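You operate a simulated robot arm through the tools that you are given. There is no shell and no other tool. Be economical: measure what you need, move in short steps, check, and stop when the job is done.

You are at the controls of a simulated robot arm. One attempt, no reset.

Task
Sand the rust off the white plate, then coat it in the coater.
Fine: sanding block back; slider as it stands, one dose, no smear. Set down upright: sanding block. What is to be rubbed or washed off counts as gone when no trace of it is left.

Only the result counts: the job must be done as asked and must still hold three seconds after the hand-in. Knocking over, shifting, dropping, spilling or breaking anything else fails it.

Robot
A 6-joint arm with a two-finger parallel gripper on a trunk, on a base that drives. Base frame: it is fixed to the floor where the robot stands at the start and does not move with it; the origin is under the middle of the robot, x ahead of it, y to its left, z up; the surface under the hand at the start is at about z = 0.85. Readings come in m, degrees, newtons and seconds.
With the tool pointing down near the work surface it reaches from about 0.3 to 0.8 m from the robot's upright axis, wherever it stands. Its first joint turns from -166.0 to 166.0 degrees. Places, roughly: coating bar [1.4, -0.4, 0.9]; film slider [1.5, -0.5, 0.9]; green-ended plate [1.25, -0.5, 0.75]; nest of the plate coater [1.6, -0.4, 0.9]; paint key [1.4, -0.5, 0.9]. Payload 3.43 kg.
The TCP is the grasp point between the finger pads, 0.034 m short of the fingertips. In the tool frame z runs along the fingers and y along their closing line. The gripper opens to 0.128 m. The fingers are 0.024 m wide and 0.012 m thick; the gripper's body (0.048 by 0.13 m) begins 0.096 m behind the TCP.
Orientation is told as [roll, pitch, yaw] about the base's x, y, z axes, in that order, counted from this pose: with the fingers straight down and closing along the base's y, the tool's x points along the base's -x, its y along +y and its z along -z.

Tools
- The arm moves only by the tool apply_moves. Its argument "plan" is text: rows parted by semicolons, each of 7 numbers parted by spaces: the shift along the tool's x, y, z in cm, then the turn, a rotation vector about the tool's x, y, z in degrees, then the opening in per cent of the stroke, from 0 (shut) to 100 (fully open). In form: x y z rx ry rz grip; .... A call has 1 to 12 rows; each row shifts and turns the commanded pose from where the row before left it, along the tool's axes as they then stand. Each row takes 0.2 s and may step no farther than 0.05 m and 8.6 degrees from the row before; otherwise, or with a gripper value out of range, the whole call is refused. Where a pose cannot be reached the arm comes as near as it can. A force on the tool above 90 N (or 10 N above the force at the start of the call, whichever is more), or a blocked arm, ends the call early, and 0.2 s more pass. Each finger travels about 0.045 m/s and halts on what it meets, pressing with about 39 N; the grip force reading is that of the motor and also rises with nothing between the fingers. The clock runs only during rows and for 0.2 s after the last one: add rows that do not move to give the fingers time. It gives the time, the measured TCP pose, the force on the tool (base axes), the opening and the grip force at its end, in the units of the frame above (readings bear some noise), with the torque about the TCP (base axes, N m) and any sound that the robot's microphone picked up.
- Cameras (640 x 400 px; columns grow to the right, rows downward): "scene" is now at [0.008, 0.0953, 1.5013]; the picture's right is [-0.63, -0.77, 0.00], its down [-0.53, 0.43, -0.73] and it looks along [0.57, -0.47, -0.68] (base axes); focal length 260 px, centre (320, 200). "wrist" rides on the gripper at [0.076, -0.011, -0.16] in the tool frame; the picture's right is [0.15, 0.99, 0.00], its down [-0.88, 0.13, -0.46] and it looks along [-0.45, 0.07, 0.89] (tool axes); focal length 234 px, centre (320, 200). There is no depth. A picture from a camera that has moved, and an enlarged one, comes with that camera's place and axes in the base frame and with its lens. The place of the scene camera against the robot may be out by one fixed shift of up to 0.012 m in any direction.
- capture(camera): a new picture of that camera. The clock stands still meanwhile.
- drive_base(legs): drives the robot by 1 to 6 legs, each [ahead, turn to the left] in m and degrees, along the robot's own axes; the way and the turn of a leg run together, so that a leg with both is an arc; at most 1.5 m and 180 degrees a leg. The arm and the cameras ride along, it lands a little off, and it stops where it bumps. It gives what a move gives.
- pan_tilt(pan, tilt): turns the head with the scene camera to pan (to the left, within 155 degrees either way) and tilt (down, from -29 to 69), counted from straight ahead of the robot. It gives what a move gives.
- zoom(camera, box): a new picture of the part [left, top, right, bottom] of that camera's present view, enlarged. The clock stands still meanwhile.
- close_job(): hands the job in; it is judged then, once.

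Go step by step. Nothing tells you exact positions but the pictures and the camera data: compare them with the known pose of the tool, close in by small moves and look again before you grip or let go. The budget is 120 turns and 98 pictures, counting those below and the enlarged ones. Unless the task says otherwise, let go and move clear before handing in, and close with one line.

The tools are called as a command line: name --argument value ..., lists and objects as JSON in quotes. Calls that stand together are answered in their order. apply_moves: Moves the arm, as the interface text tells. Its arguments: {"type":"object","properties":{"plan":{"type":"string"}},"required":["plan"]} The other tools are called the same way: drive_base (legs) drives the base; pan_tilt (pan, tilt) turns the head that bears the scene camera; capture (camera) takes a picture; zoom (camera, box) takes an enlarged picture of a part of a camera's view; close_job () hands the job in.

At the start:

```text
t: 0.0
ee_pos: [0.3903, -0.3123, 1.137]
ee_rot: [0.0, 0.0, 0.3]
ft_force: [0.0, -0.4, -0.2]
torque: [0.0, 0.0, -0.02]
width: 0.128
gripper_force: 0.1
robot x, y, heading: [0.0053, -0.0109, 0.1]
head pan, tilt: [-39.4, 42.8]
```

scene: 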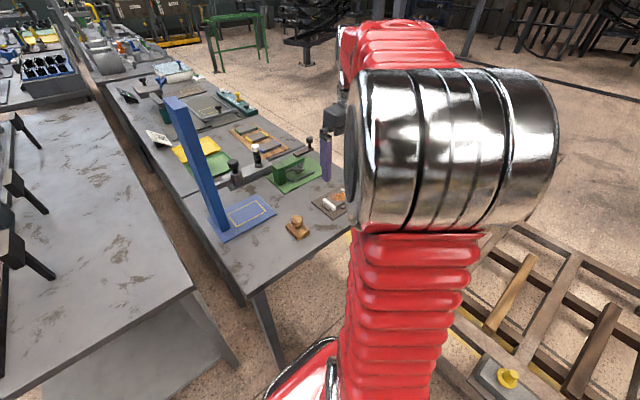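
wrist: 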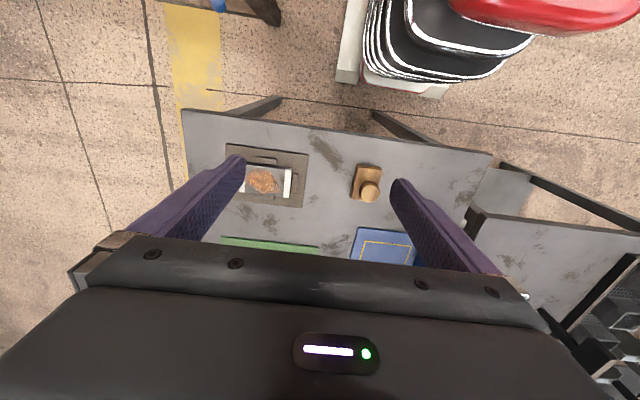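

I see the rusty plate on a tray near (0.51, -0.40) and the wooden sanding block near (0.48, -0.20). I'll look closer at both.

zoom --camera "wrist" --box '[180, 110, 440, 270]'

zoom --camera "scene" --box '[100, 60, 350, 250]'

```text
2.46 times, centred on (310, 190) of wrist
camera zoom: at [0.3127, -0.3234, 1.2966], right [-0.15, 0.99, 0.0], down [0.88, 0.14, 0.46], along [0.45, 0.07, -0.89], focal length 576 px, centre (345, 225)
```

zoom: 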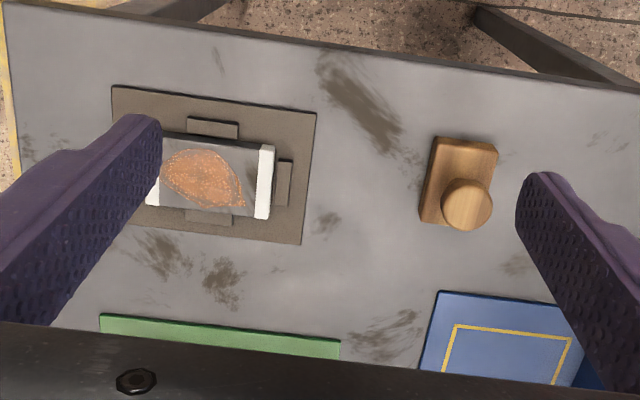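

```text
2.11 times, centred on (225, 155) of scene
camera zoom: at [0.008, 0.0953, 1.5013], right [-0.63, -0.77, 0.0], down [-0.53, 0.43, -0.73], along [0.57, -0.47, -0.68], focal length 547 px, centre (520, 295)
```

zoom: 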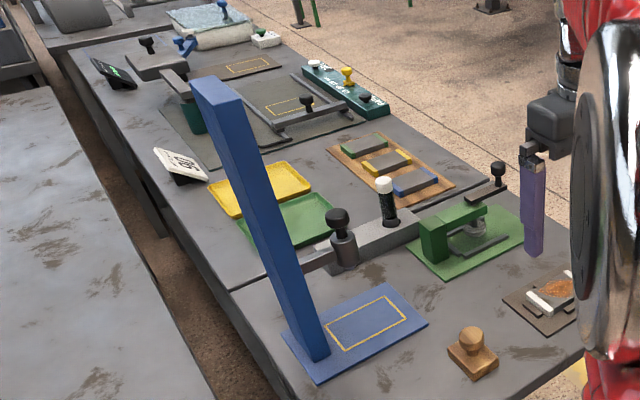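

I'll zoom into the far equipment to understand the coater and the cards.

zoom --camera "scene" --box '[110, 60, 270, 160]'

zoom --camera "scene" --box '[140, 120, 220, 170]'

```text
4.00 times, centred on (190, 110) of scene
camera zoom: at [0.008, 0.0953, 1.5013], right [-0.63, -0.77, 0.0], down [-0.53, 0.43, -0.73], along [0.57, -0.47, -0.68], focal length 1039 px, centre (840, 560)
```

zoom: 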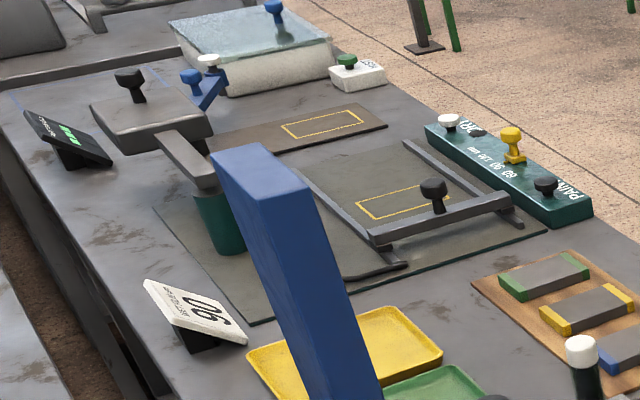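

```text
8.00 times, centred on (180, 145) of scene
camera zoom: at [0.008, 0.0953, 1.5013], right [-0.63, -0.77, 0.0], down [-0.53, 0.43, -0.73], along [0.57, -0.47, -0.68], focal length 2078 px, centre (1440, 640)
```

zoom: 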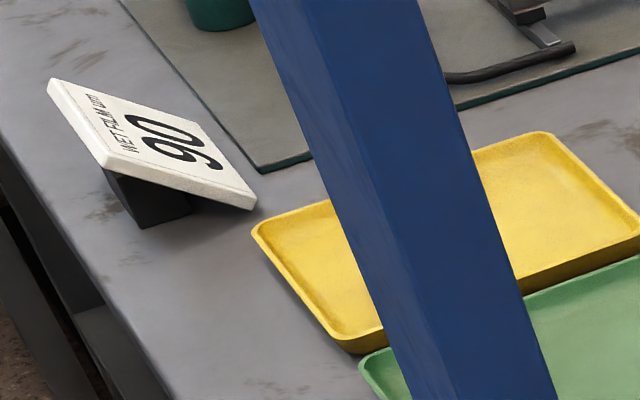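

The target film is 90 and the slider stays as it is. First I go above the sanding block's knob, estimated at (0.478, -0.207), and look.

apply_moves --plan "-2.2 2.62 2.67 0 0 0 100; -2.2 2.62 2.67 0 0 0 100; -2.2 2.62 2.67 0 0 0 100; -2.2 2.62 2.67 0 0 0 100; 0 0 0 0 0 0 100"

capture --camera "wrist"

zoom --camera "scene" --box '[200, 120, 360, 250]'

```text
t: 1.2
ee_pos: [0.4786, -0.2054, 1.0295]
ee_rot: [0.1, 0.0, 0.4]
ft_force: [0.4, -0.7, 0.2]
torque: [0.03, -0.01, 0.03]
width: 0.128
gripper_force: 0.0
robot x, y, heading: [-0.0023, -0.0111, -0.0]
head pan, tilt: [-39.4, 42.8]
```

```text
91 pictures are left
camera wrist: at [0.4006, -0.2177, 1.1883], right [-0.15, 0.99, 0.0], down [0.88, 0.14, 0.46], along [0.45, 0.07, -0.89], focal length 234 px, centre (320, 200)
```

wrist: 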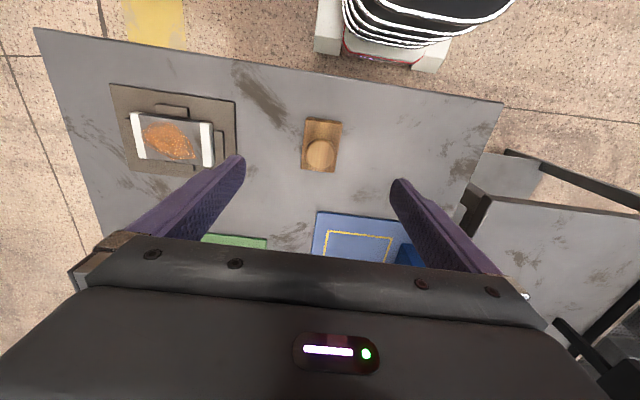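

```text
3.08 times, centred on (280, 185) of scene
camera zoom: at [0.0081, 0.0953, 1.5013], right [-0.64, -0.77, 0.0], down [-0.53, 0.43, -0.73], along [0.57, -0.47, -0.68], focal length 799 px, centre (443, 246)
```

zoom: 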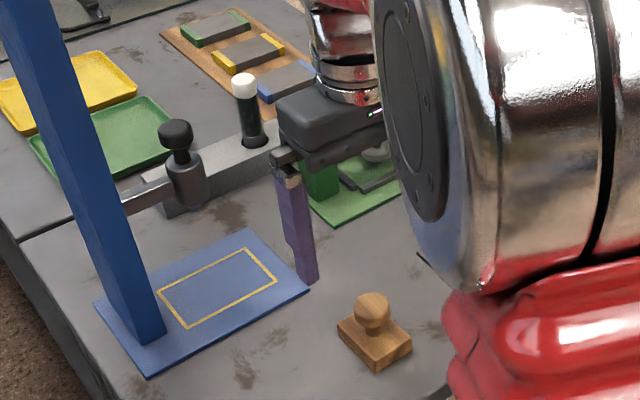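

The knob is centred under the hand at about (0.481, -0.205). I descend with the hand open and check the height.

apply_moves --plan "-0.1 0 4 0 0 0 80; -0.1 0 4 0 0 0 60; 0 0 2.5 0 0 0 60; 0 0 0 0 0 0 60"

zoom --camera "wrist" --box '[220, 80, 420, 220]'

zoom --camera "scene" --box '[240, 160, 340, 250]'

```text
t: 2.2
ee_pos: [0.4781, -0.206, 0.9263]
ee_rot: [0.0, 0.1, 0.3]
ft_force: [0.2, -0.2, -0.1]
torque: [-0.03, -0.02, 0.02]
width: 0.0769
gripper_force: 0.2
robot x, y, heading: [0.0006, -0.014, -0.3]
head pan, tilt: [-39.4, 42.8]
```

```text
2.86 times, centred on (320, 150) of wrist
camera zoom: at [0.4011, -0.2178, 1.0845], right [-0.15, 0.99, 0.0], down [0.88, 0.14, 0.46], along [0.45, 0.07, -0.89], focal length 669 px, centre (320, 343)
```

zoom: 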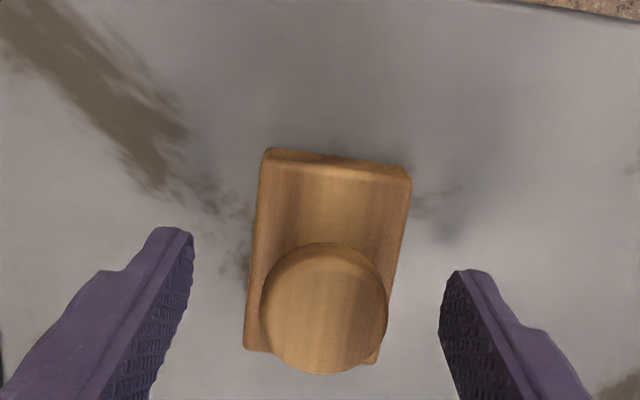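

```text
4.44 times, centred on (290, 205) of scene
camera zoom: at [0.0082, 0.0953, 1.5013], right [-0.64, -0.77, 0.0], down [-0.53, 0.43, -0.73], along [0.57, -0.47, -0.68], focal length 1155 px, centre (453, 178)
```

zoom: 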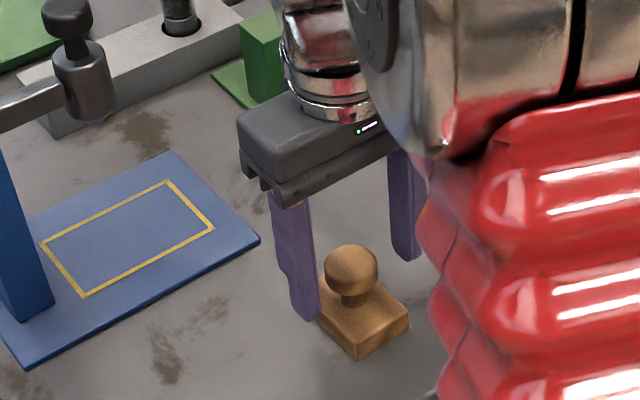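

The ball knob's centre is at about (0.481, -0.204, 0.904), with its neck above a base top at about z = 0.873. I lower to TCP 0.914 and close on it.

apply_moves --plan "-0.3 0.15 1.2 0 0 0 60; 0 0 0 0 0 0 30; 0 0 0 0 0 0 10; 0 0 0 0 0 0 0; 0 0 0 0 0 0 0; 0 0 0 0 0 0 0"

zoom --camera "scene" --box '[240, 160, 340, 250]'

```text
t: 3.6
ee_pos: [0.4796, -0.2039, 0.9134]
ee_rot: [0.0, -0.1, 0.3]
ft_force: [0.6, -0.2, 0.8]
torque: [-0.02, -0.01, -0.01]
width: 0.0367
gripper_force: 38.8
robot x, y, heading: [0.0031, -0.0135, 0.1]
head pan, tilt: [-39.4, 42.8]
```

```text
4.44 times, centred on (290, 205) of scene
camera zoom: at [0.0082, 0.0953, 1.5013], right [-0.63, -0.77, 0.0], down [-0.53, 0.43, -0.73], along [0.57, -0.47, -0.68], focal length 1155 px, centre (453, 178)
```

zoom: 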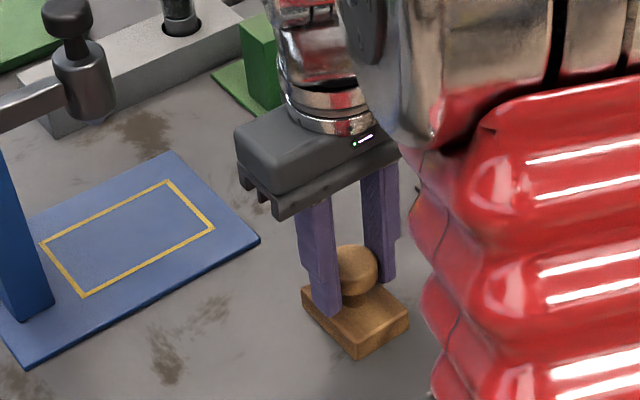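

The knob is gripped (resting TCP z 0.9134). I lift it, carry it toward the plate, and look at the plate and its stops before touching down.

apply_moves --plan "0 0 -4 0 0 0 0; 0 0 -4 0 0 0 0; -0.7 -3 0 0 0 0 0; -0.7 -3 0 0 0 0 0; -0.7 -3 0 0 0 0 0; 0 0 0 0 0 0 0"

capture --camera "wrist"

zoom --camera "scene" --box '[260, 120, 360, 220]'

```text
t: 5.0
ee_pos: [0.5045, -0.2953, 0.9956]
ee_rot: [-0.1, 0.0, 0.4]
ft_force: [0.1, 0.3, -0.9]
torque: [-0.01, -0.02, 0.01]
width: 0.0366
gripper_force: 38.9
robot x, y, heading: [0.0018, -0.0133, -0.1]
head pan, tilt: [-39.4, 42.8]
```

```text
86 pictures are left
camera wrist: at [0.4275, -0.3071, 1.1555], right [-0.15, 0.99, 0.0], down [0.88, 0.14, 0.46], along [0.45, 0.07, -0.89], focal length 234 px, centre (320, 200)
```

wrist: 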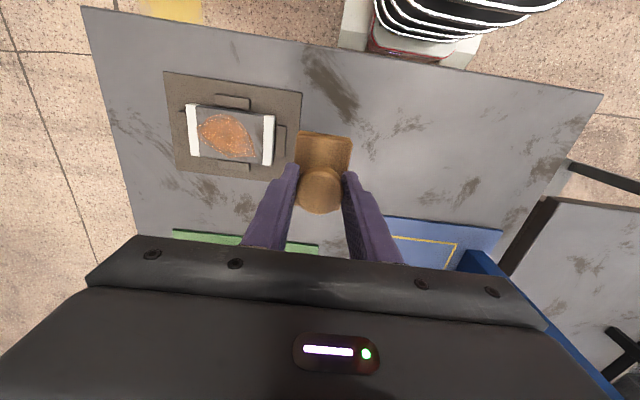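

```text
4.00 times, centred on (310, 170) of scene
camera zoom: at [0.0082, 0.0953, 1.5013], right [-0.63, -0.77, 0.0], down [-0.53, 0.43, -0.73], along [0.57, -0.47, -0.68], focal length 1039 px, centre (360, 320)
```

zoom: 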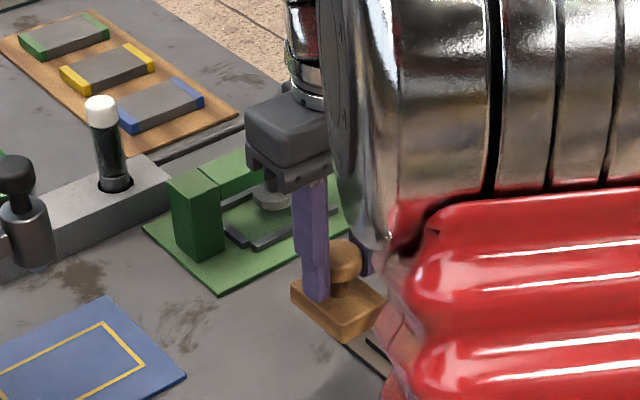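

zoom --camera "wrist" --box '[150, 60, 310, 190]'

```text
3.08 times, centred on (230, 125) of wrist
camera zoom: at [0.4275, -0.3071, 1.1555], right [-0.15, 0.99, 0.0], down [0.88, 0.14, 0.46], along [0.45, 0.07, -0.89], focal length 720 px, centre (597, 431)
```

zoom: 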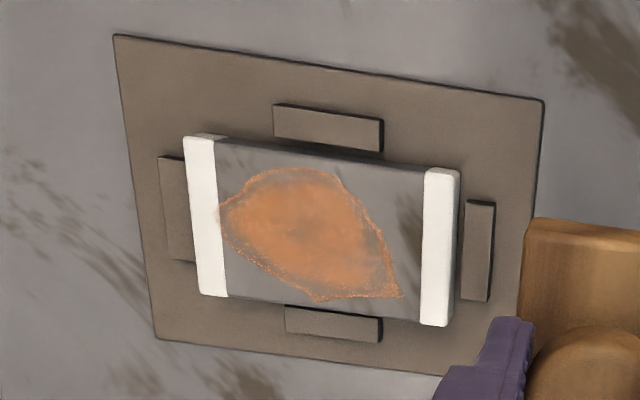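

The plate's top is roughly 0.062 × 0.101 m centred at (0.504, -0.404), and the stops are lower than it. I go above it and feel down to contact.

apply_moves --plan "0 -3.6 0 0 0 0 0; 0 -3.6 0 0 0 0 0; 0 -3.7 0 0 0 0 0; 0 0 2.5 0 0 0 0; 0 0 2.5 0 0 0 0; 0 0 0 0 0 0 0"

capture --camera "wrist"

```text
t: 6.4
ee_pos: [0.5037, -0.4046, 0.9437]
ee_rot: [0.0, 0.0, 0.4]
ft_force: [-0.1, -0.3, -0.7]
torque: [-0.03, 0.04, 0.05]
width: 0.0363
gripper_force: 38.6
robot x, y, heading: [0.0003, -0.0076, 0.1]
head pan, tilt: [-39.4, 42.8]
```

```text
83 pictures are left
camera wrist: at [0.4272, -0.416, 1.1031], right [-0.15, 0.99, 0.0], down [0.88, 0.14, 0.46], along [0.45, 0.07, -0.89], focal length 234 px, centre (320, 200)
```

wrist: 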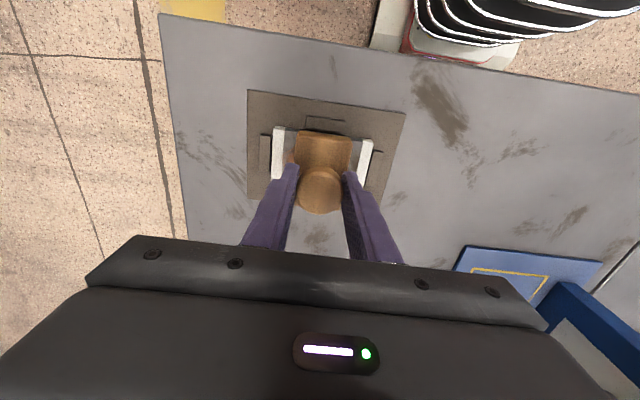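

apply_moves --plan "0 0 0.3 0 0 0 0; 0 0 0.3 0 0 0 0; 0 0 0.2 0 0 0 0; 0 0 0.2 0 0 0 0; 0 0 0.2 0 0 0 0; 0 0 0.2 0 0 0 0; 0 0 0.2 0 0 0 0; 0 0 0.2 0 0 0 0; 0 0 0.2 0 0 0 0; 0 0 0.2 0 0 0 0"

```text
t: 8.6
ee_pos: [0.5044, -0.4055, 0.9268]
ee_rot: [-0.3, -0.3, 0.4]
ft_force: [-0.1, 3.1, 54.9]
torque: [0.49, 0.38, 0.0]
width: 0.0369
gripper_force: 38.7
robot x, y, heading: [-0.0014, -0.0104, -0.1]
head pan, tilt: [-39.4, 42.8]
```

Contact is at about z = 0.927; 55 N is more than I want. I ease off to about 15–20 N and stroke along y.

apply_moves --plan "0 0 -0.35 0 0 0 0; 0 1.1 0 0 0 0 0; 0 1.1 0 0 0 0 0; 0 -1.1 0 0 0 0 0; 0 -1.1 0 0 0 0 0; 0 -1.1 0 0 0 0 0; 0 -1.1 0 0 0 0 0; 0 1.1 0 0 0 0 0; 0 1.1 0 0 0 0 0; 0 0 0 0 0 0 0"

```text
t: 10.8
ee_pos: [0.504, -0.4048, 0.9267]
ee_rot: [-0.1, 0.0, 0.3]
ft_force: [-1.5, -8.5, 18.1]
torque: [-0.33, -0.07, -0.01]
width: 0.0365
gripper_force: 39.0
robot x, y, heading: [0.0026, -0.0127, -0.0]
head pan, tilt: [-39.4, 42.8]
```

The force of 18 N is right. I do another full set of strokes, then lift aside to look.

apply_moves --plan "0 1.2 0 0 0 0 0; 0 1.2 0 0 0 0 0; 0 -1.2 0 0 0 0 0; 0 -1.2 0 0 0 0 0; 0 -1.2 0 0 0 0 0; 0 -1.2 0 0 0 0 0; 0 1.2 0 0 0 0 0; 0 1.2 0 0 0 0 0; 0 1.2 0 0 0 0 0; 0 1.2 0 0 0 0 0; 0 -1.2 0 0 0 0 0; 0 -1.2 0 0 0 0 0"

apply_moves --plan "0 0 -3 0 0 0 0; 0 0 -3 0 0 0 0; 0 4 0 0 0 0 0; 0 4 0 0 0 0 0; 0 3 0 0 0 0 0; 0 0 0 0 0 0 0"

zoom --camera "wrist" --box '[150, 60, 310, 190]'

```text
t: 13.4
ee_pos: [0.5049, -0.4026, 0.927]
ee_rot: [0.0, -0.1, 0.2]
ft_force: [0.4, 16.5, 41.4]
torque: [0.7, 0.05, -0.14]
width: 0.0363
gripper_force: 39.3
robot x, y, heading: [0.0013, -0.0118, -0.1]
head pan, tilt: [-39.4, 42.8]
```

```text
t: 14.8
ee_pos: [0.5039, -0.2942, 0.9864]
ee_rot: [0.0, 0.1, 0.4]
ft_force: [0.0, 0.7, -1.0]
torque: [-0.02, 0.03, 0.0]
width: 0.0365
gripper_force: 39.2
robot x, y, heading: [-0.0001, -0.0086, -0.2]
head pan, tilt: [-39.4, 42.8]
```

```text
3.08 times, centred on (230, 125) of wrist
camera zoom: at [0.4274, -0.3048, 1.1452], right [-0.15, 0.99, 0.0], down [0.88, 0.14, 0.46], along [0.45, 0.07, -0.89], focal length 720 px, centre (597, 431)
```

zoom: 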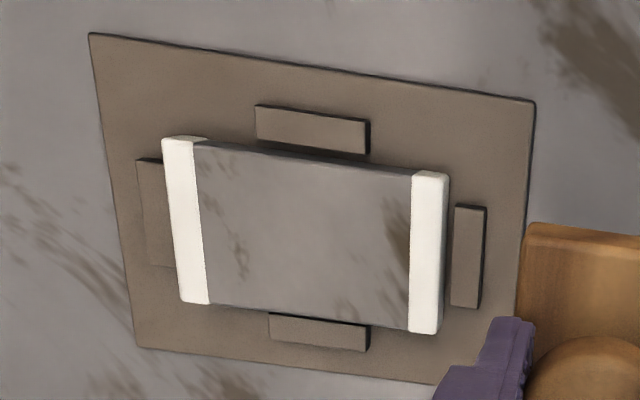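

The orange rust looks gone, but I'll enlarge to make sure the remaining marks are just surface texture.

zoom --camera "wrist" --box '[188, 90, 264, 148]'

```text
6.90 times, centred on (226, 119) of wrist
camera zoom: at [0.4274, -0.3048, 1.1452], right [-0.15, 0.99, 0.0], down [0.88, 0.14, 0.46], along [0.45, 0.07, -0.89], focal length 1615 px, centre (968, 759)
```

zoom: 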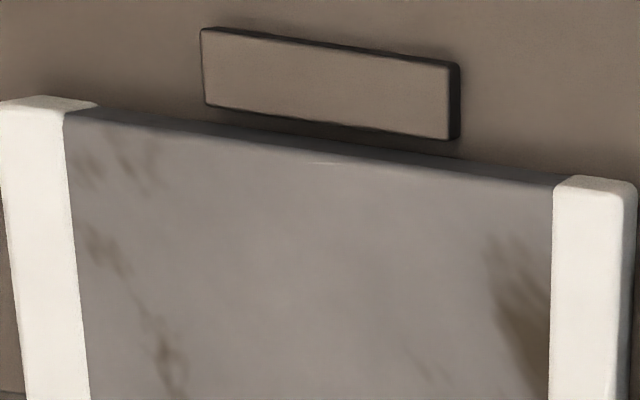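

The remaining marks look like metal texture, but there's a faint light line at the upper edge. I'll add a few strokes shifted toward that edge and the other one.

apply_moves --plan "0 -4 0 0 0 0 0; 0 -4 0 0 0 0 0; 0.8 -3 0 0 0 0 0; 0 0 3 0 0 0 0; 0 0 2.5 0 0 0 0; 0 0 0.5 0 0 0 0; 0 1.2 0 0 0 0 0; 0 1.2 0 0 0 0 0; 0 -1.2 0 0 0 0 0; 0 -1.2 0 0 0 0 0; 0 -1.2 0 0 0 0 0; 0 -1.2 0 0 0 0 0"

apply_moves --plan "-0.8 0 0 0 0 0 0; -0.8 0 0 0 0 0 0; 0 1.2 0 0 0 0 0; 0 1.2 0 0 0 0 0; 0 1.2 0 0 0 0 0; 0 1.2 0 0 0 0 0; 0 -1.2 0 0 0 0 0; 0 -1.2 0 0 0 0 0; 0.8 0 0 0 0 0 0; 0 0 -3 0 0 0 0; 0 0 -3 0 0 0 0; 0 4 0 0 0 0 0"

apply_moves --plan "0 4 0 0 0 0 0; 0 3 0 0 0 0 0; 0 0 0 0 0 0 0"

zoom --camera "wrist" --box '[180, 85, 276, 158]'

```text
t: 17.4
ee_pos: [0.4958, -0.4275, 0.9268]
ee_rot: [-0.1, -0.2, 0.3]
ft_force: [2.1, 12.5, 36.4]
torque: [0.67, 0.06, -0.04]
width: 0.0366
gripper_force: 39.5
robot x, y, heading: [0.0002, -0.012, -0.1]
head pan, tilt: [-39.4, 42.8]
```

```text
t: 20.0
ee_pos: [0.5023, -0.3646, 0.9845]
ee_rot: [0.0, 0.1, 0.4]
ft_force: [0.6, 0.4, -1.4]
torque: [-0.01, -0.01, 0.0]
width: 0.0364
gripper_force: 39.4
robot x, y, heading: [0.0018, -0.0114, 0.1]
head pan, tilt: [-39.4, 42.8]
```

```text
t: 20.8
ee_pos: [0.5035, -0.2934, 0.9865]
ee_rot: [-0.1, -0.1, 0.4]
ft_force: [0.2, -0.4, -1.8]
torque: [-0.01, 0.03, 0.05]
width: 0.0365
gripper_force: 38.8
robot x, y, heading: [-0.0067, -0.014, -0.2]
head pan, tilt: [-39.4, 42.8]
```

```text
5.48 times, centred on (228, 122) of wrist
camera zoom: at [0.427, -0.3048, 1.1445], right [-0.15, 0.99, 0.0], down [0.88, 0.14, 0.46], along [0.45, 0.07, -0.89], focal length 1283 px, centre (824, 630)
```

zoom: 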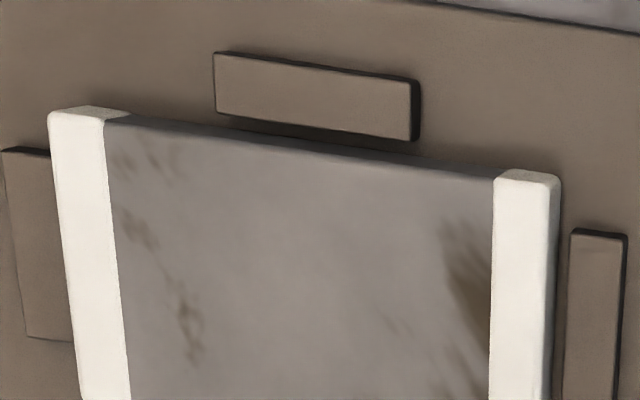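

All clean. Now the block goes back to (0.480, -0.204), setting down gently.

apply_moves --plan "0.8 3 0 0 0 0 0; 0.8 3 0 0 0 0 0; 0.8 2.95 0 0 0 0 0; 0 0 3 0 0 0 0; 0 0 3 0 0 0 0; 0 0 0.5 0 0 0 0; 0 0 0 0 0 0 0"

```text
t: 22.4
ee_pos: [0.4786, -0.2055, 0.9207]
ee_rot: [0.0, 0.0, 0.4]
ft_force: [-0.1, -0.2, -1.0]
torque: [-0.02, 0.0, -0.01]
width: 0.0367
gripper_force: 39.2
robot x, y, heading: [-0.0019, -0.0121, -0.3]
head pan, tilt: [-39.4, 42.8]
```

apply_moves --plan "-0.1 0.1 0.3 0 0 0 0; 0 0 0.2 0 0 0 0; 0 0 0.1 0 0 0 0; 0 0 0.1 0 0 0 0; 0 0 0 0 0 0 0"

```text
t: 23.6
ee_pos: [0.4792, -0.2034, 0.9138]
ee_rot: [0.0, 0.0, 0.5]
ft_force: [-0.2, 0.4, -1.1]
torque: [-0.01, -0.01, 0.02]
width: 0.0364
gripper_force: 38.7
robot x, y, heading: [0.0, -0.0107, -0.1]
head pan, tilt: [-39.4, 42.8]
```

apply_moves --plan "0 0 0.1 0 0 0 0; 0 0 0.1 0 0 0 0; 0 0 0 0 0 0 0"

```text
t: 24.4
ee_pos: [0.479, -0.2034, 0.9107]
ee_rot: [0.0, 0.0, 0.3]
ft_force: [0.8, -0.3, -1.2]
torque: [0.0, 0.03, 0.01]
width: 0.0369
gripper_force: 39.0
robot x, y, heading: [-0.0044, -0.0132, -0.2]
head pan, tilt: [-39.4, 42.8]
```

apply_moves --plan "0 0 0.1 0 0 0 0; 0 0 0.1 0 0 0 0; 0 0 0.1 0 0 0 0; 0 0 0 0 0 0 0"

zoom --camera "scene" --box '[240, 160, 340, 250]'

```text
t: 25.4
ee_pos: [0.479, -0.204, 0.9083]
ee_rot: [0.1, 0.0, 0.4]
ft_force: [0.4, -0.7, -1.5]
torque: [0.03, 0.0, 0.01]
width: 0.0368
gripper_force: 39.0
robot x, y, heading: [0.0012, -0.0118, -0.1]
head pan, tilt: [-39.4, 42.8]
```

```text
4.44 times, centred on (290, 205) of scene
camera zoom: at [0.0082, 0.0953, 1.5013], right [-0.63, -0.77, 0.0], down [-0.53, 0.43, -0.73], along [0.57, -0.47, -0.68], focal length 1155 px, centre (453, 178)
```

zoom: 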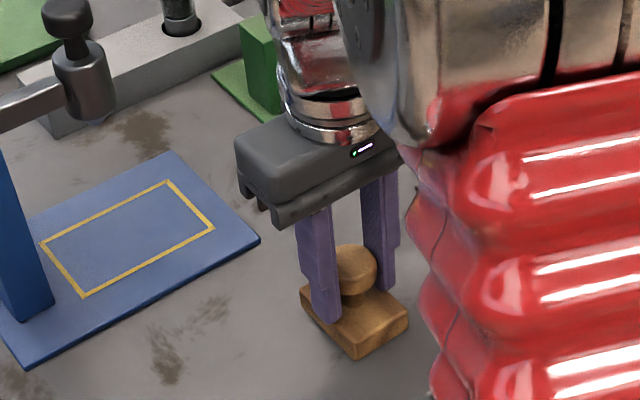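

It's almost down; continue by millimetres.

apply_moves --plan "0 0 0.1 0 0 0 0; 0 0 0.1 0 0 0 0; 0 0 0 0 0 0 0"

```text
t: 26.2
ee_pos: [0.4797, -0.2046, 0.9062]
ee_rot: [0.0, -0.1, 0.5]
ft_force: [0.2, -0.4, -1.1]
torque: [0.01, 0.0, 0.01]
width: 0.0365
gripper_force: 39.7
robot x, y, heading: [-0.0019, -0.0078, 0.1]
head pan, tilt: [-39.4, 42.8]
```

apply_moves --plan "0 0 0.1 0 0 0 0; 0 0 0.1 0 0 0 0; 0 0 0 0 0 0 0"

zoom --camera "wrist" --box '[220, 80, 420, 220]'

```text
t: 27.0
ee_pos: [0.4775, -0.203, 0.9063]
ee_rot: [0.0, -0.1, 0.4]
ft_force: [-6.3, -1.9, 25.7]
torque: [0.05, 0.35, 0.0]
width: 0.0365
gripper_force: 39.4
robot x, y, heading: [-0.0009, -0.009, 0.2]
head pan, tilt: [-39.4, 42.8]
```

```text
2.86 times, centred on (320, 150) of wrist
camera zoom: at [0.4024, -0.2148, 1.0648], right [-0.15, 0.99, 0.0], down [0.88, 0.14, 0.46], along [0.45, 0.07, -0.89], focal length 669 px, centre (320, 343)
```

zoom: 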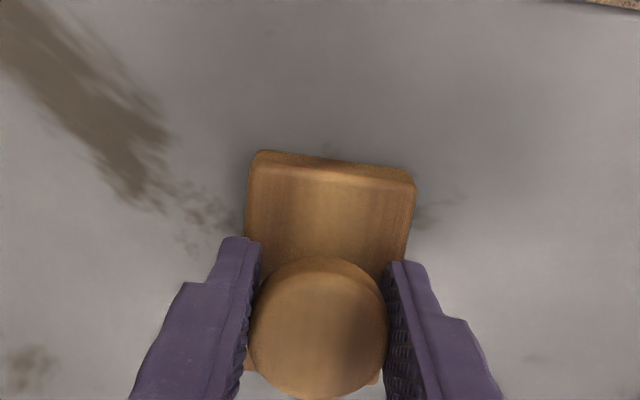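

It's on the table with 25 N. I relieve the press slightly, open and rise straight up.

apply_moves --plan "0 0 -0.2 0 0 0 0; 0 0 0 0 0 0 15; 0 0 0 0 0 0 35; 0 0 0 0 0 0 55; 0 0 0 0 0 0 60; 0 0 0 0 0 0 60; 0 0 -4 0 0 0 60; 0 0 -4 0 0 0 60; 0 0 -4 0 0 0 60; 0 0 0 0 0 0 60"

capture --camera "wrist"

```text
t: 29.2
ee_pos: [0.4787, -0.203, 1.0255]
ee_rot: [0.0, -0.1, 0.3]
ft_force: [0.2, 0.1, 0.6]
torque: [-0.02, 0.01, 0.01]
width: 0.0768
gripper_force: 0.1
robot x, y, heading: [0.0, -0.0095, -0.3]
head pan, tilt: [-39.4, 42.8]
```

```text
77 pictures are left
camera wrist: at [0.4026, -0.2145, 1.1849], right [-0.15, 0.99, 0.0], down [0.88, 0.14, 0.46], along [0.45, 0.07, -0.89], focal length 234 px, centre (320, 200)
```

wrist: 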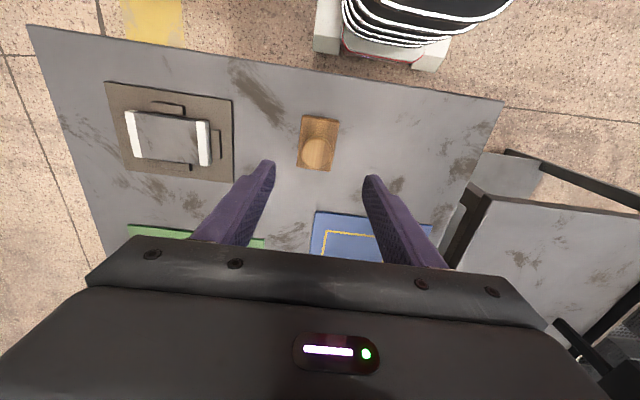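

The block is back in its place. Before taking the plate, I survey the coater and the floor on the table's right side.

pan_tilt --pan -75 --tilt 35

capture --camera "scene"

pan_tilt --pan -10 --tilt 30

capture --camera "scene"

```text
t: 30.2
ee_pos: [0.4785, -0.2033, 1.0255]
ee_rot: [0.0, 0.0, 0.4]
ft_force: [0.3, -0.7, -0.2]
torque: [0.01, 0.0, 0.0]
width: 0.0767
gripper_force: 0.0
robot x, y, heading: [0.0005, -0.0094, 0.0]
head pan, tilt: [-75.0, 35.0]
```

```text
76 pictures are left
camera scene: at [-0.0331, 0.063, 1.513], right [-0.97, -0.26, 0.0], down [-0.15, 0.55, -0.82], along [0.21, -0.79, -0.57], focal length 260 px, centre (320, 200)
```

scene: 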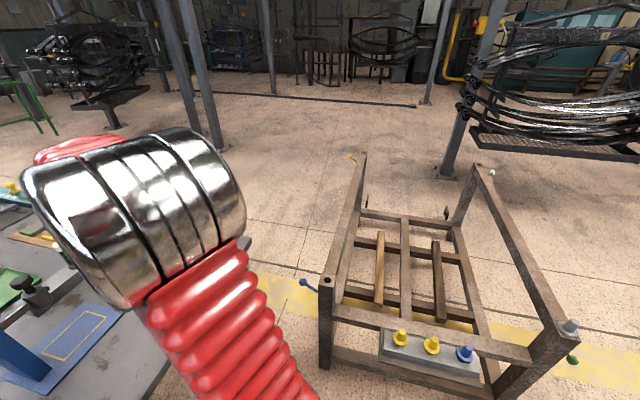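

```text
t: 31.6
ee_pos: [0.4799, -0.2027, 1.0244]
ee_rot: [0.0, 0.0, 0.4]
ft_force: [-0.5, 0.3, 0.1]
torque: [-0.03, -0.02, -0.03]
width: 0.077
gripper_force: 0.0
robot x, y, heading: [0.0003, -0.0083, -0.0]
head pan, tilt: [-10.0, 30.0]
```

```text
75 pictures are left
camera scene: at [0.0331, 0.1323, 1.5208], right [-0.17, -0.98, 0.0], down [-0.49, 0.09, -0.87], along [0.85, -0.15, -0.5], focal length 260 px, centre (320, 200)
```

scene: 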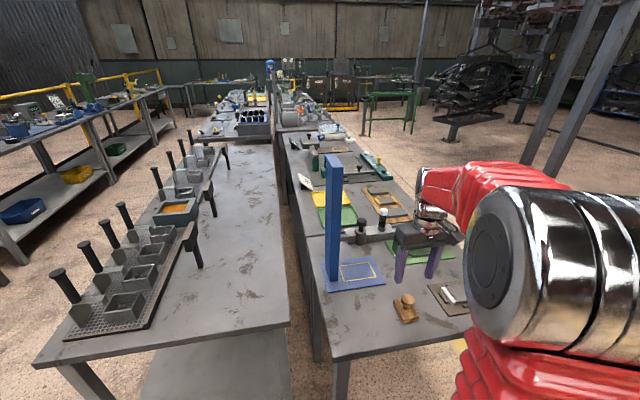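

The table spans roughly y from 0.05 to -0.56 and the way along its right side is partly blocked by a cart. I'll measure the gap and the robot's own footprint.

pan_tilt --pan -65 --tilt 66

capture --camera "scene"

pan_tilt --pan -110 --tilt 40

capture --camera "scene"

pan_tilt --pan 150 --tilt 40

capture --camera "scene"

```text
t: 32.8
ee_pos: [0.479, -0.2034, 1.0253]
ee_rot: [0.0, 0.0, 0.4]
ft_force: [-0.1, -0.1, 0.1]
torque: [0.01, -0.03, 0.0]
width: 0.0767
gripper_force: 0.1
robot x, y, heading: [-0.0037, -0.0113, 0.1]
head pan, tilt: [-65.0, 66.0]
```

```text
74 pictures are left
camera scene: at [-0.0308, 0.0941, 1.4721], right [-0.91, -0.42, 0.0], down [-0.39, 0.83, -0.41], along [0.17, -0.37, -0.91], focal length 260 px, centre (320, 200)
```

scene: 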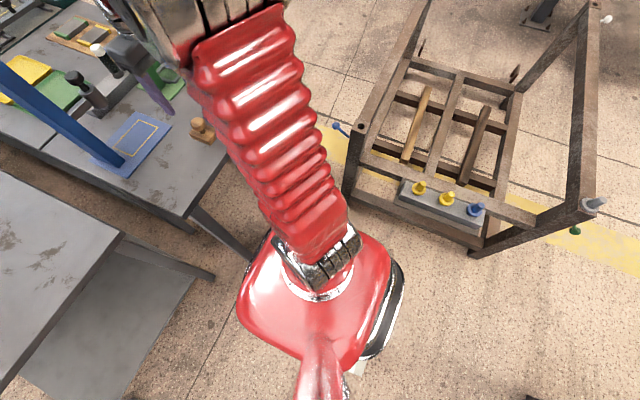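

```text
t: 33.9
ee_pos: [0.4795, -0.2029, 1.0262]
ee_rot: [0.0, 0.0, 0.3]
ft_force: [-0.1, 0.4, -0.9]
torque: [0.04, 0.01, -0.02]
width: 0.0767
gripper_force: 0.1
robot x, y, heading: [0.0001, -0.0106, 0.0]
head pan, tilt: [-110.0, 40.0]
```

```text
73 pictures are left
camera scene: at [-0.085, 0.0681, 1.5054], right [-0.94, 0.34, 0.0], down [0.22, 0.6, -0.77], along [-0.26, -0.72, -0.64], focal length 260 px, centre (320, 200)
```

scene: 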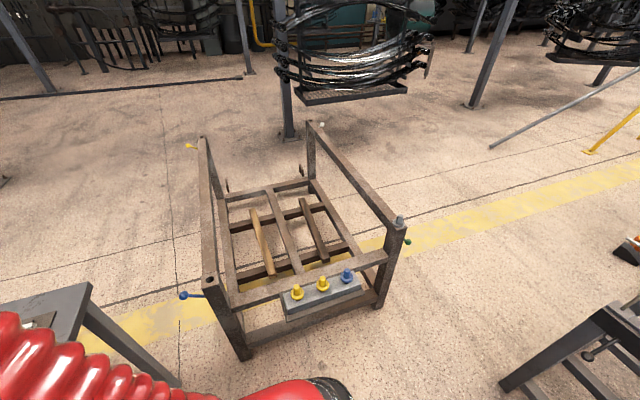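

```text
t: 37.6
ee_pos: [0.4802, -0.2037, 1.0259]
ee_rot: [0.0, 0.0, 0.4]
ft_force: [0.2, -0.9, 0.3]
torque: [-0.01, -0.01, 0.01]
width: 0.0769
gripper_force: 0.0
robot x, y, heading: [0.0011, -0.0082, 0.0]
head pan, tilt: [150.0, 40.0]
```

```text
72 pictures are left
camera scene: at [-0.1297, 0.1905, 1.5055], right [0.5, 0.87, 0.0], down [0.56, -0.32, -0.77], along [-0.66, 0.38, -0.64], focal length 260 px, centre (320, 200)
```

scene: 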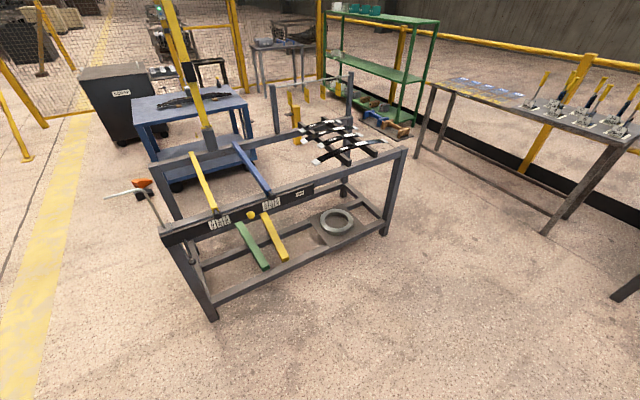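

The direct gap on the right is too narrow (about 0.3 m), so I'll later go out backwards and around the cart. First I grasp the plate across its short side, so I move over it and yaw the hand 90°.

apply_moves --plan "-0.5 -4 -0.5 0 0 0 80; -0.5 -4 -0.5 0 0 0 80; -0.5 -4 -0.5 0 0 0 80; -0.5 -4 -0.5 0 0 0 80; -0.5 -4.1 -0.5 0 0 0 80; 0 0 0 0 0 -8.5 80; 0 0 0 0 0 -8.5 80; 0 0 0 0 0 -8.5 80; 0 0 0 0 0 -8.5 80; 0 0 0 0 0 -8.5 80; 0 0 0 0 0 -8.5 80"

apply_moves --plan "0 0 0 0 0 -8.5 80; 0 0 0 0 0 -8.5 80; 0 0 0 0 0 -8.5 80; 0 0 0 0 0 -8.5 80; 0 0 0 0 0 -5 80; 0 0 0 0 0 0 80"

capture --camera "wrist"

```text
t: 40.0
ee_pos: [0.506, -0.4051, 1.051]
ee_rot: [0.0, 0.0, 51.6]
ft_force: [-0.1, 0.5, 0.2]
torque: [0.03, 0.0, 0.03]
width: 0.1023
gripper_force: 0.0
robot x, y, heading: [-0.0013, -0.0132, 0.4]
head pan, tilt: [150.0, 40.0]
```

```text
t: 41.4
ee_pos: [0.5049, -0.4041, 1.0512]
ee_rot: [-0.1, 0.1, 90.5]
ft_force: [-0.3, 0.4, 0.2]
torque: [-0.01, 0.01, 0.03]
width: 0.1024
gripper_force: 0.0
robot x, y, heading: [-0.0009, -0.0086, 0.2]
head pan, tilt: [150.0, 40.0]
```

```text
71 pictures are left
camera wrist: at [0.517, -0.4795, 1.2112], right [-0.99, -0.15, 0.0], down [-0.14, 0.88, 0.46], along [-0.07, 0.45, -0.89], focal length 234 px, centre (320, 200)
```

wrist: 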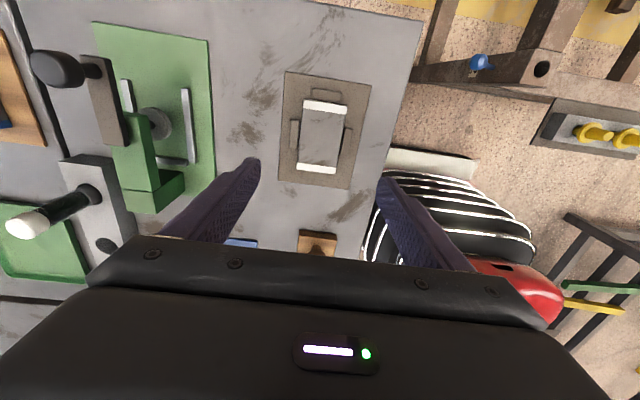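

zoom --camera "wrist" --box '[260, 60, 390, 200]'

```text
2.86 times, centred on (325, 130) of wrist
camera zoom: at [0.517, -0.4795, 1.2112], right [-0.99, -0.15, 0.0], down [-0.14, 0.88, 0.46], along [-0.07, 0.45, -0.89], focal length 669 px, centre (306, 400)
```

zoom: 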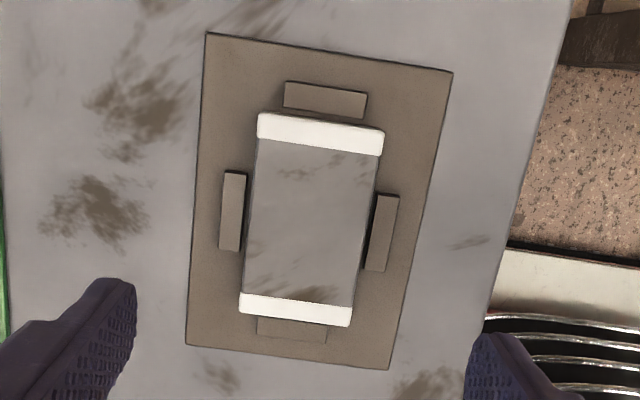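

The plate centre is (0.505, -0.404), yaw about 1°, with low stops right beside it. I descend with 60% opening to just above, then check alignment.

apply_moves --plan "0 0 3.5 0 0 0 70; 0 0 3.5 0 0 0 60; 0 0 3.5 0 0 0 60; 0 0 3 0 0 0 60; 0 0 0 0 0 0 60"

zoom --camera "wrist" --box '[220, 80, 420, 220]'

```text
t: 42.6
ee_pos: [0.5074, -0.4051, 0.9156]
ee_rot: [0.0, 0.0, 90.3]
ft_force: [0.4, 0.3, 0.4]
torque: [-0.02, 0.0, -0.01]
width: 0.0767
gripper_force: 0.0
robot x, y, heading: [0.0, -0.0109, 0.1]
head pan, tilt: [150.0, 40.0]
```

```text
2.86 times, centred on (320, 150) of wrist
camera zoom: at [0.5176, -0.4806, 1.0746], right [-0.99, -0.15, 0.0], down [-0.14, 0.88, 0.46], along [-0.07, 0.45, -0.89], focal length 669 px, centre (320, 343)
```

zoom: 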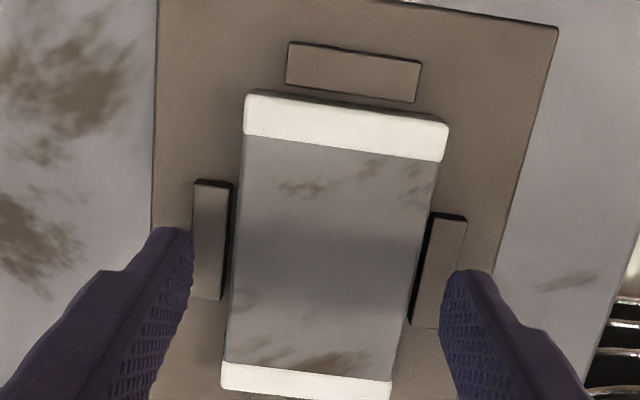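

Fingers straddle the plate nicely (2 mm correction). I now lower slowly until the tips feel the stops or reach gripping depth.

apply_moves --plan "0 0.2 0.5 0 0 0 60; 0 0 0.4 0 0 0 60; 0 0 0.3 0 0 0 60; 0 0 0.2 0 0 0 60; 0 0 0.2 0 0 0 60; 0 0 0.2 0 0 0 60; 0 0 0 0 0 0 60"

zoom --camera "wrist" --box '[220, 80, 420, 220]'

```text
t: 44.2
ee_pos: [0.5048, -0.4048, 0.8985]
ee_rot: [0.0, 0.0, 90.3]
ft_force: [0.4, -0.3, -0.5]
torque: [-0.02, 0.0, 0.01]
width: 0.0769
gripper_force: 0.0
robot x, y, heading: [0.0027, -0.01, 0.1]
head pan, tilt: [150.0, 40.0]
```

```text
2.86 times, centred on (320, 150) of wrist
camera zoom: at [0.5151, -0.4799, 1.0578], right [-0.99, -0.15, 0.0], down [-0.14, 0.88, 0.46], along [-0.07, 0.45, -0.89], focal length 669 px, centre (320, 343)
```

zoom: 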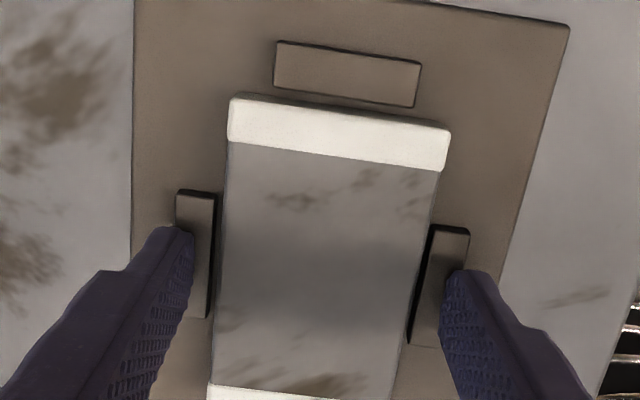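

apply_moves --plan "0 0 0.2 0 0 0 60; 0 0 0.1 0 0 0 60; 0 0 0.1 0 0 0 60; 0 0 0 0 0 0 60"

```text
t: 45.2
ee_pos: [0.5044, -0.4048, 0.8976]
ee_rot: [-0.1, 0.1, 90.5]
ft_force: [0.1, 5.6, 26.2]
torque: [0.38, 1.08, -0.33]
width: 0.0768
gripper_force: 0.0
robot x, y, heading: [-0.0032, -0.0083, 0.0]
head pan, tilt: [150.0, 40.0]
```

One fingertip touched a stop at TCP 0.8976. I rise about 1 mm clear and close on the plate above the stops.

apply_moves --plan "0 0 -0.4 0 0 0 60; 0 0 0 0 0 0 60"

apply_moves --plan "0 0 0 0 0 0 45; 0 0 0 0 0 0 30; 0 0 0 0 0 0 20; 0 0 0 0 0 0 20; 0 0 0 0 0 0 20"

zoom --camera "wrist" --box '[220, 80, 420, 220]'

```text
t: 45.8
ee_pos: [0.5025, -0.4056, 0.8986]
ee_rot: [0.1, 0.0, 90.4]
ft_force: [-1.0, 0.1, -0.8]
torque: [0.04, 0.01, -0.02]
width: 0.0768
gripper_force: 0.0
robot x, y, heading: [-0.0034, -0.0118, -0.2]
head pan, tilt: [150.0, 40.0]
```

```text
t: 47.0
ee_pos: [0.5042, -0.4056, 0.8985]
ee_rot: [0.0, 0.0, 90.4]
ft_force: [1.1, 1.2, -0.1]
torque: [-0.25, -0.17, 0.08]
width: 0.0596
gripper_force: 38.6
robot x, y, heading: [0.0006, -0.0124, -0.2]
head pan, tilt: [150.0, 40.0]
```

```text
2.86 times, centred on (320, 150) of wrist
camera zoom: at [0.5149, -0.4801, 1.0579], right [-0.99, -0.15, 0.0], down [-0.14, 0.88, 0.46], along [-0.07, 0.45, -0.89], focal length 669 px, centre (320, 343)
```

zoom: 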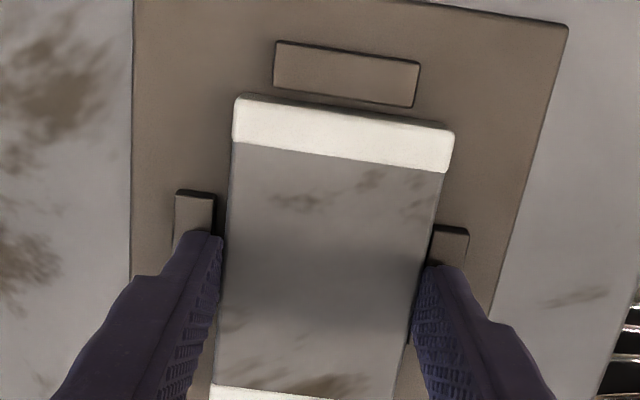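

The plate is held (0.060 m). I lift it and check it hangs level.

apply_moves --plan "0 0 -1 0 0 0 10; 0 0 -3 0 0 0 10; 0 0 -4 0 0 0 10; 0 0 -4 0 0 0 10; 0 0 -4 0 0 0 10; 0 0 0 0 0 0 10"

capture --camera "wrist"

```text
t: 48.4
ee_pos: [0.5044, -0.4062, 1.0588]
ee_rot: [0.0, 0.0, 90.4]
ft_force: [-0.1, 0.7, -7.5]
torque: [0.02, -0.02, 0.0]
width: 0.0599
gripper_force: 38.9
robot x, y, heading: [-0.0029, -0.0114, -0.1]
head pan, tilt: [150.0, 40.0]
```

```text
66 pictures are left
camera wrist: at [0.5148, -0.4812, 1.2178], right [-0.99, -0.15, 0.0], down [-0.14, 0.88, 0.46], along [-0.07, 0.45, -0.89], focal length 234 px, centre (320, 200)
```

wrist: 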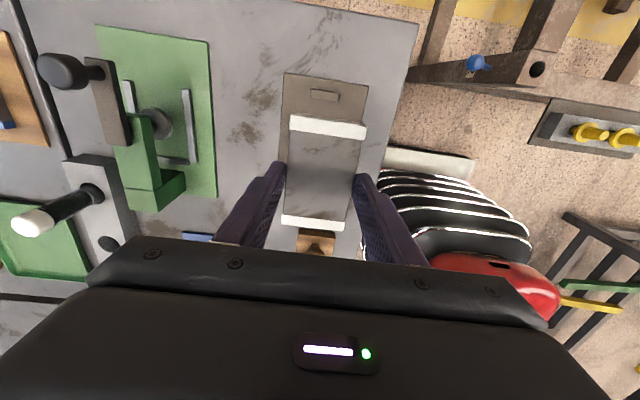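

The plate (about 0.75 kg) hangs level. I tuck the hand up and in, then back out 0.35 m and turn 26.5° left to line up with the gap between cart and rack.

apply_moves --plan "0 0 -4 0 0 0 10; 0 0 -4 0 0 0 10; 0 0 -4 0 0 0 10; 0 0 -2 0 0 0 10; -3.9 1.3 0 0 0 0 10; -3.9 1.3 0 0 0 0 10; -3.9 1.3 0 0 0 0 10; -3.9 1.3 0 0 0 0 10; 0 0 0 0 0 0 10"

drive_base --legs '[[-0.35, 0], [0, 26.5]]'

pan_tilt --pan -150 --tilt 45

capture --camera "scene"

pan_tilt --pan 153 --tilt 45

capture --camera "scene"

```text
t: 50.4
ee_pos: [0.4504, -0.2466, 1.1992]
ee_rot: [0.0, 0.1, 90.4]
ft_force: [-0.4, -0.3, -7.4]
torque: [-0.01, -0.04, -0.01]
width: 0.0598
gripper_force: 39.1
robot x, y, heading: [0.0019, -0.0105, -0.0]
head pan, tilt: [150.0, 40.0]
```

```text
t: 55.0
ee_pos: [0.1553, -0.0229, 1.1988]
ee_rot: [0.0, 0.0, 117.0]
ft_force: [0.1, -0.6, -7.4]
torque: [-0.01, -0.01, 0.0]
width: 0.0595
gripper_force: 38.8
robot x, y, heading: [-0.3487, -0.0268, 26.8]
head pan, tilt: [150.0, 40.0]
```

```text
t: 59.1
ee_pos: [0.1538, -0.0216, 1.2007]
ee_rot: [0.0, 0.0, 117.0]
ft_force: [0.4, 0.3, -6.7]
torque: [0.01, 0.0, -0.02]
width: 0.0596
gripper_force: 38.6
robot x, y, heading: [-0.3466, -0.0302, 26.5]
head pan, tilt: [-150.0, 45.0]
```

```text
65 pictures are left
camera scene: at [-0.5108, 0.0207, 1.4982], right [-0.83, 0.55, 0.0], down [0.39, 0.59, -0.71], along [-0.39, -0.59, -0.71], focal length 260 px, centre (320, 200)
```

scene: 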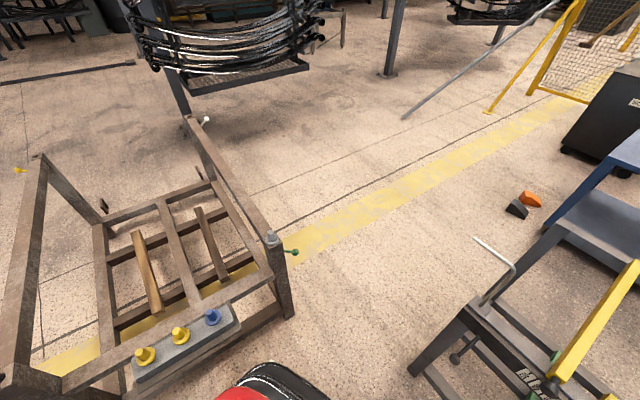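

```text
t: 63.2
ee_pos: [0.1553, -0.0219, 1.1987]
ee_rot: [0.0, -0.1, 117.1]
ft_force: [0.0, 0.3, -7.2]
torque: [0.0, 0.01, 0.01]
width: 0.0598
gripper_force: 39.3
robot x, y, heading: [-0.3461, -0.0261, 26.9]
head pan, tilt: [153.0, 45.0]
```

```text
64 pictures are left
camera scene: at [-0.5473, 0.0892, 1.4982], right [0.01, 1.0, 0.0], down [0.71, -0.01, -0.71], along [-0.71, 0.01, -0.71], focal length 260 px, centre (320, 200)
```

scene: 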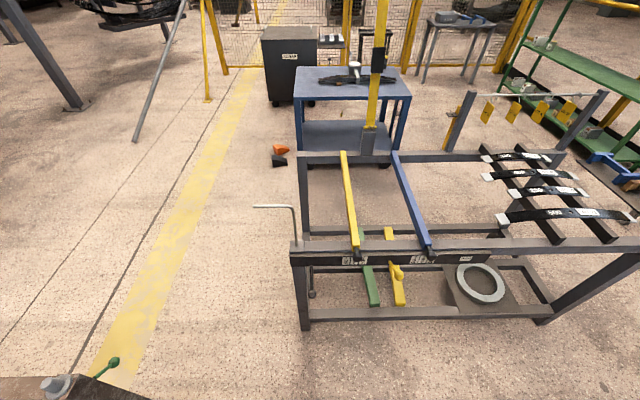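

The gap is confirmed. A 2° trim to the right centres me between the cart's knob and the rack's leg; then I reverse 0.98 m and check.

drive_base --legs '[[0, -2], [-0.98, 0]]'

```text
t: 70.2
ee_pos: [-0.7291, -0.443, 1.1981]
ee_rot: [0.1, 0.1, 115.6]
ft_force: [0.2, -0.2, -6.8]
torque: [0.0, -0.01, 0.0]
width: 0.0596
gripper_force: 38.9
robot x, y, heading: [-1.2292, -0.4402, 25.2]
head pan, tilt: [153.0, 45.0]
```

I passed the gap cleanly. Next comes a reversing arc to heading 90°, then straight back along the cart's far side.

drive_base --legs '[[-0.5, 64.8], [-1.2, 0]]'

pan_tilt --pan -90 --tilt 25

capture --camera "scene"

```text
t: 82.2
ee_pos: [-1.2636, -1.5882, 1.2002]
ee_rot: [0.0, 0.0, -179.9]
ft_force: [0.4, -1.1, -7.5]
torque: [0.03, -0.01, 0.03]
width: 0.0596
gripper_force: 38.7
robot x, y, heading: [-1.4838, -2.0333, 89.7]
head pan, tilt: [153.0, 45.0]
cut short: leg 1
```

```text
t: 85.6
ee_pos: [-1.2645, -1.5888, 1.2009]
ee_rot: [0.0, 0.0, -179.9]
ft_force: [-0.1, 0.2, -6.3]
torque: [0.0, -0.01, 0.01]
width: 0.0599
gripper_force: 39.4
robot x, y, heading: [-1.4825, -2.0395, 89.9]
head pan, tilt: [-90.0, 25.0]
```

```text
63 pictures are left
camera scene: at [-1.5475, -2.0955, 1.5288], right [0.0, -1.0, 0.0], down [-0.42, 0.0, -0.91], along [0.91, 0.0, -0.42], focal length 260 px, centre (320, 200)
```

scene: 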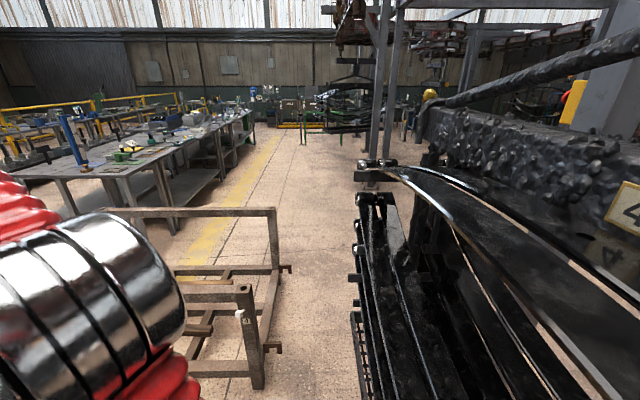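

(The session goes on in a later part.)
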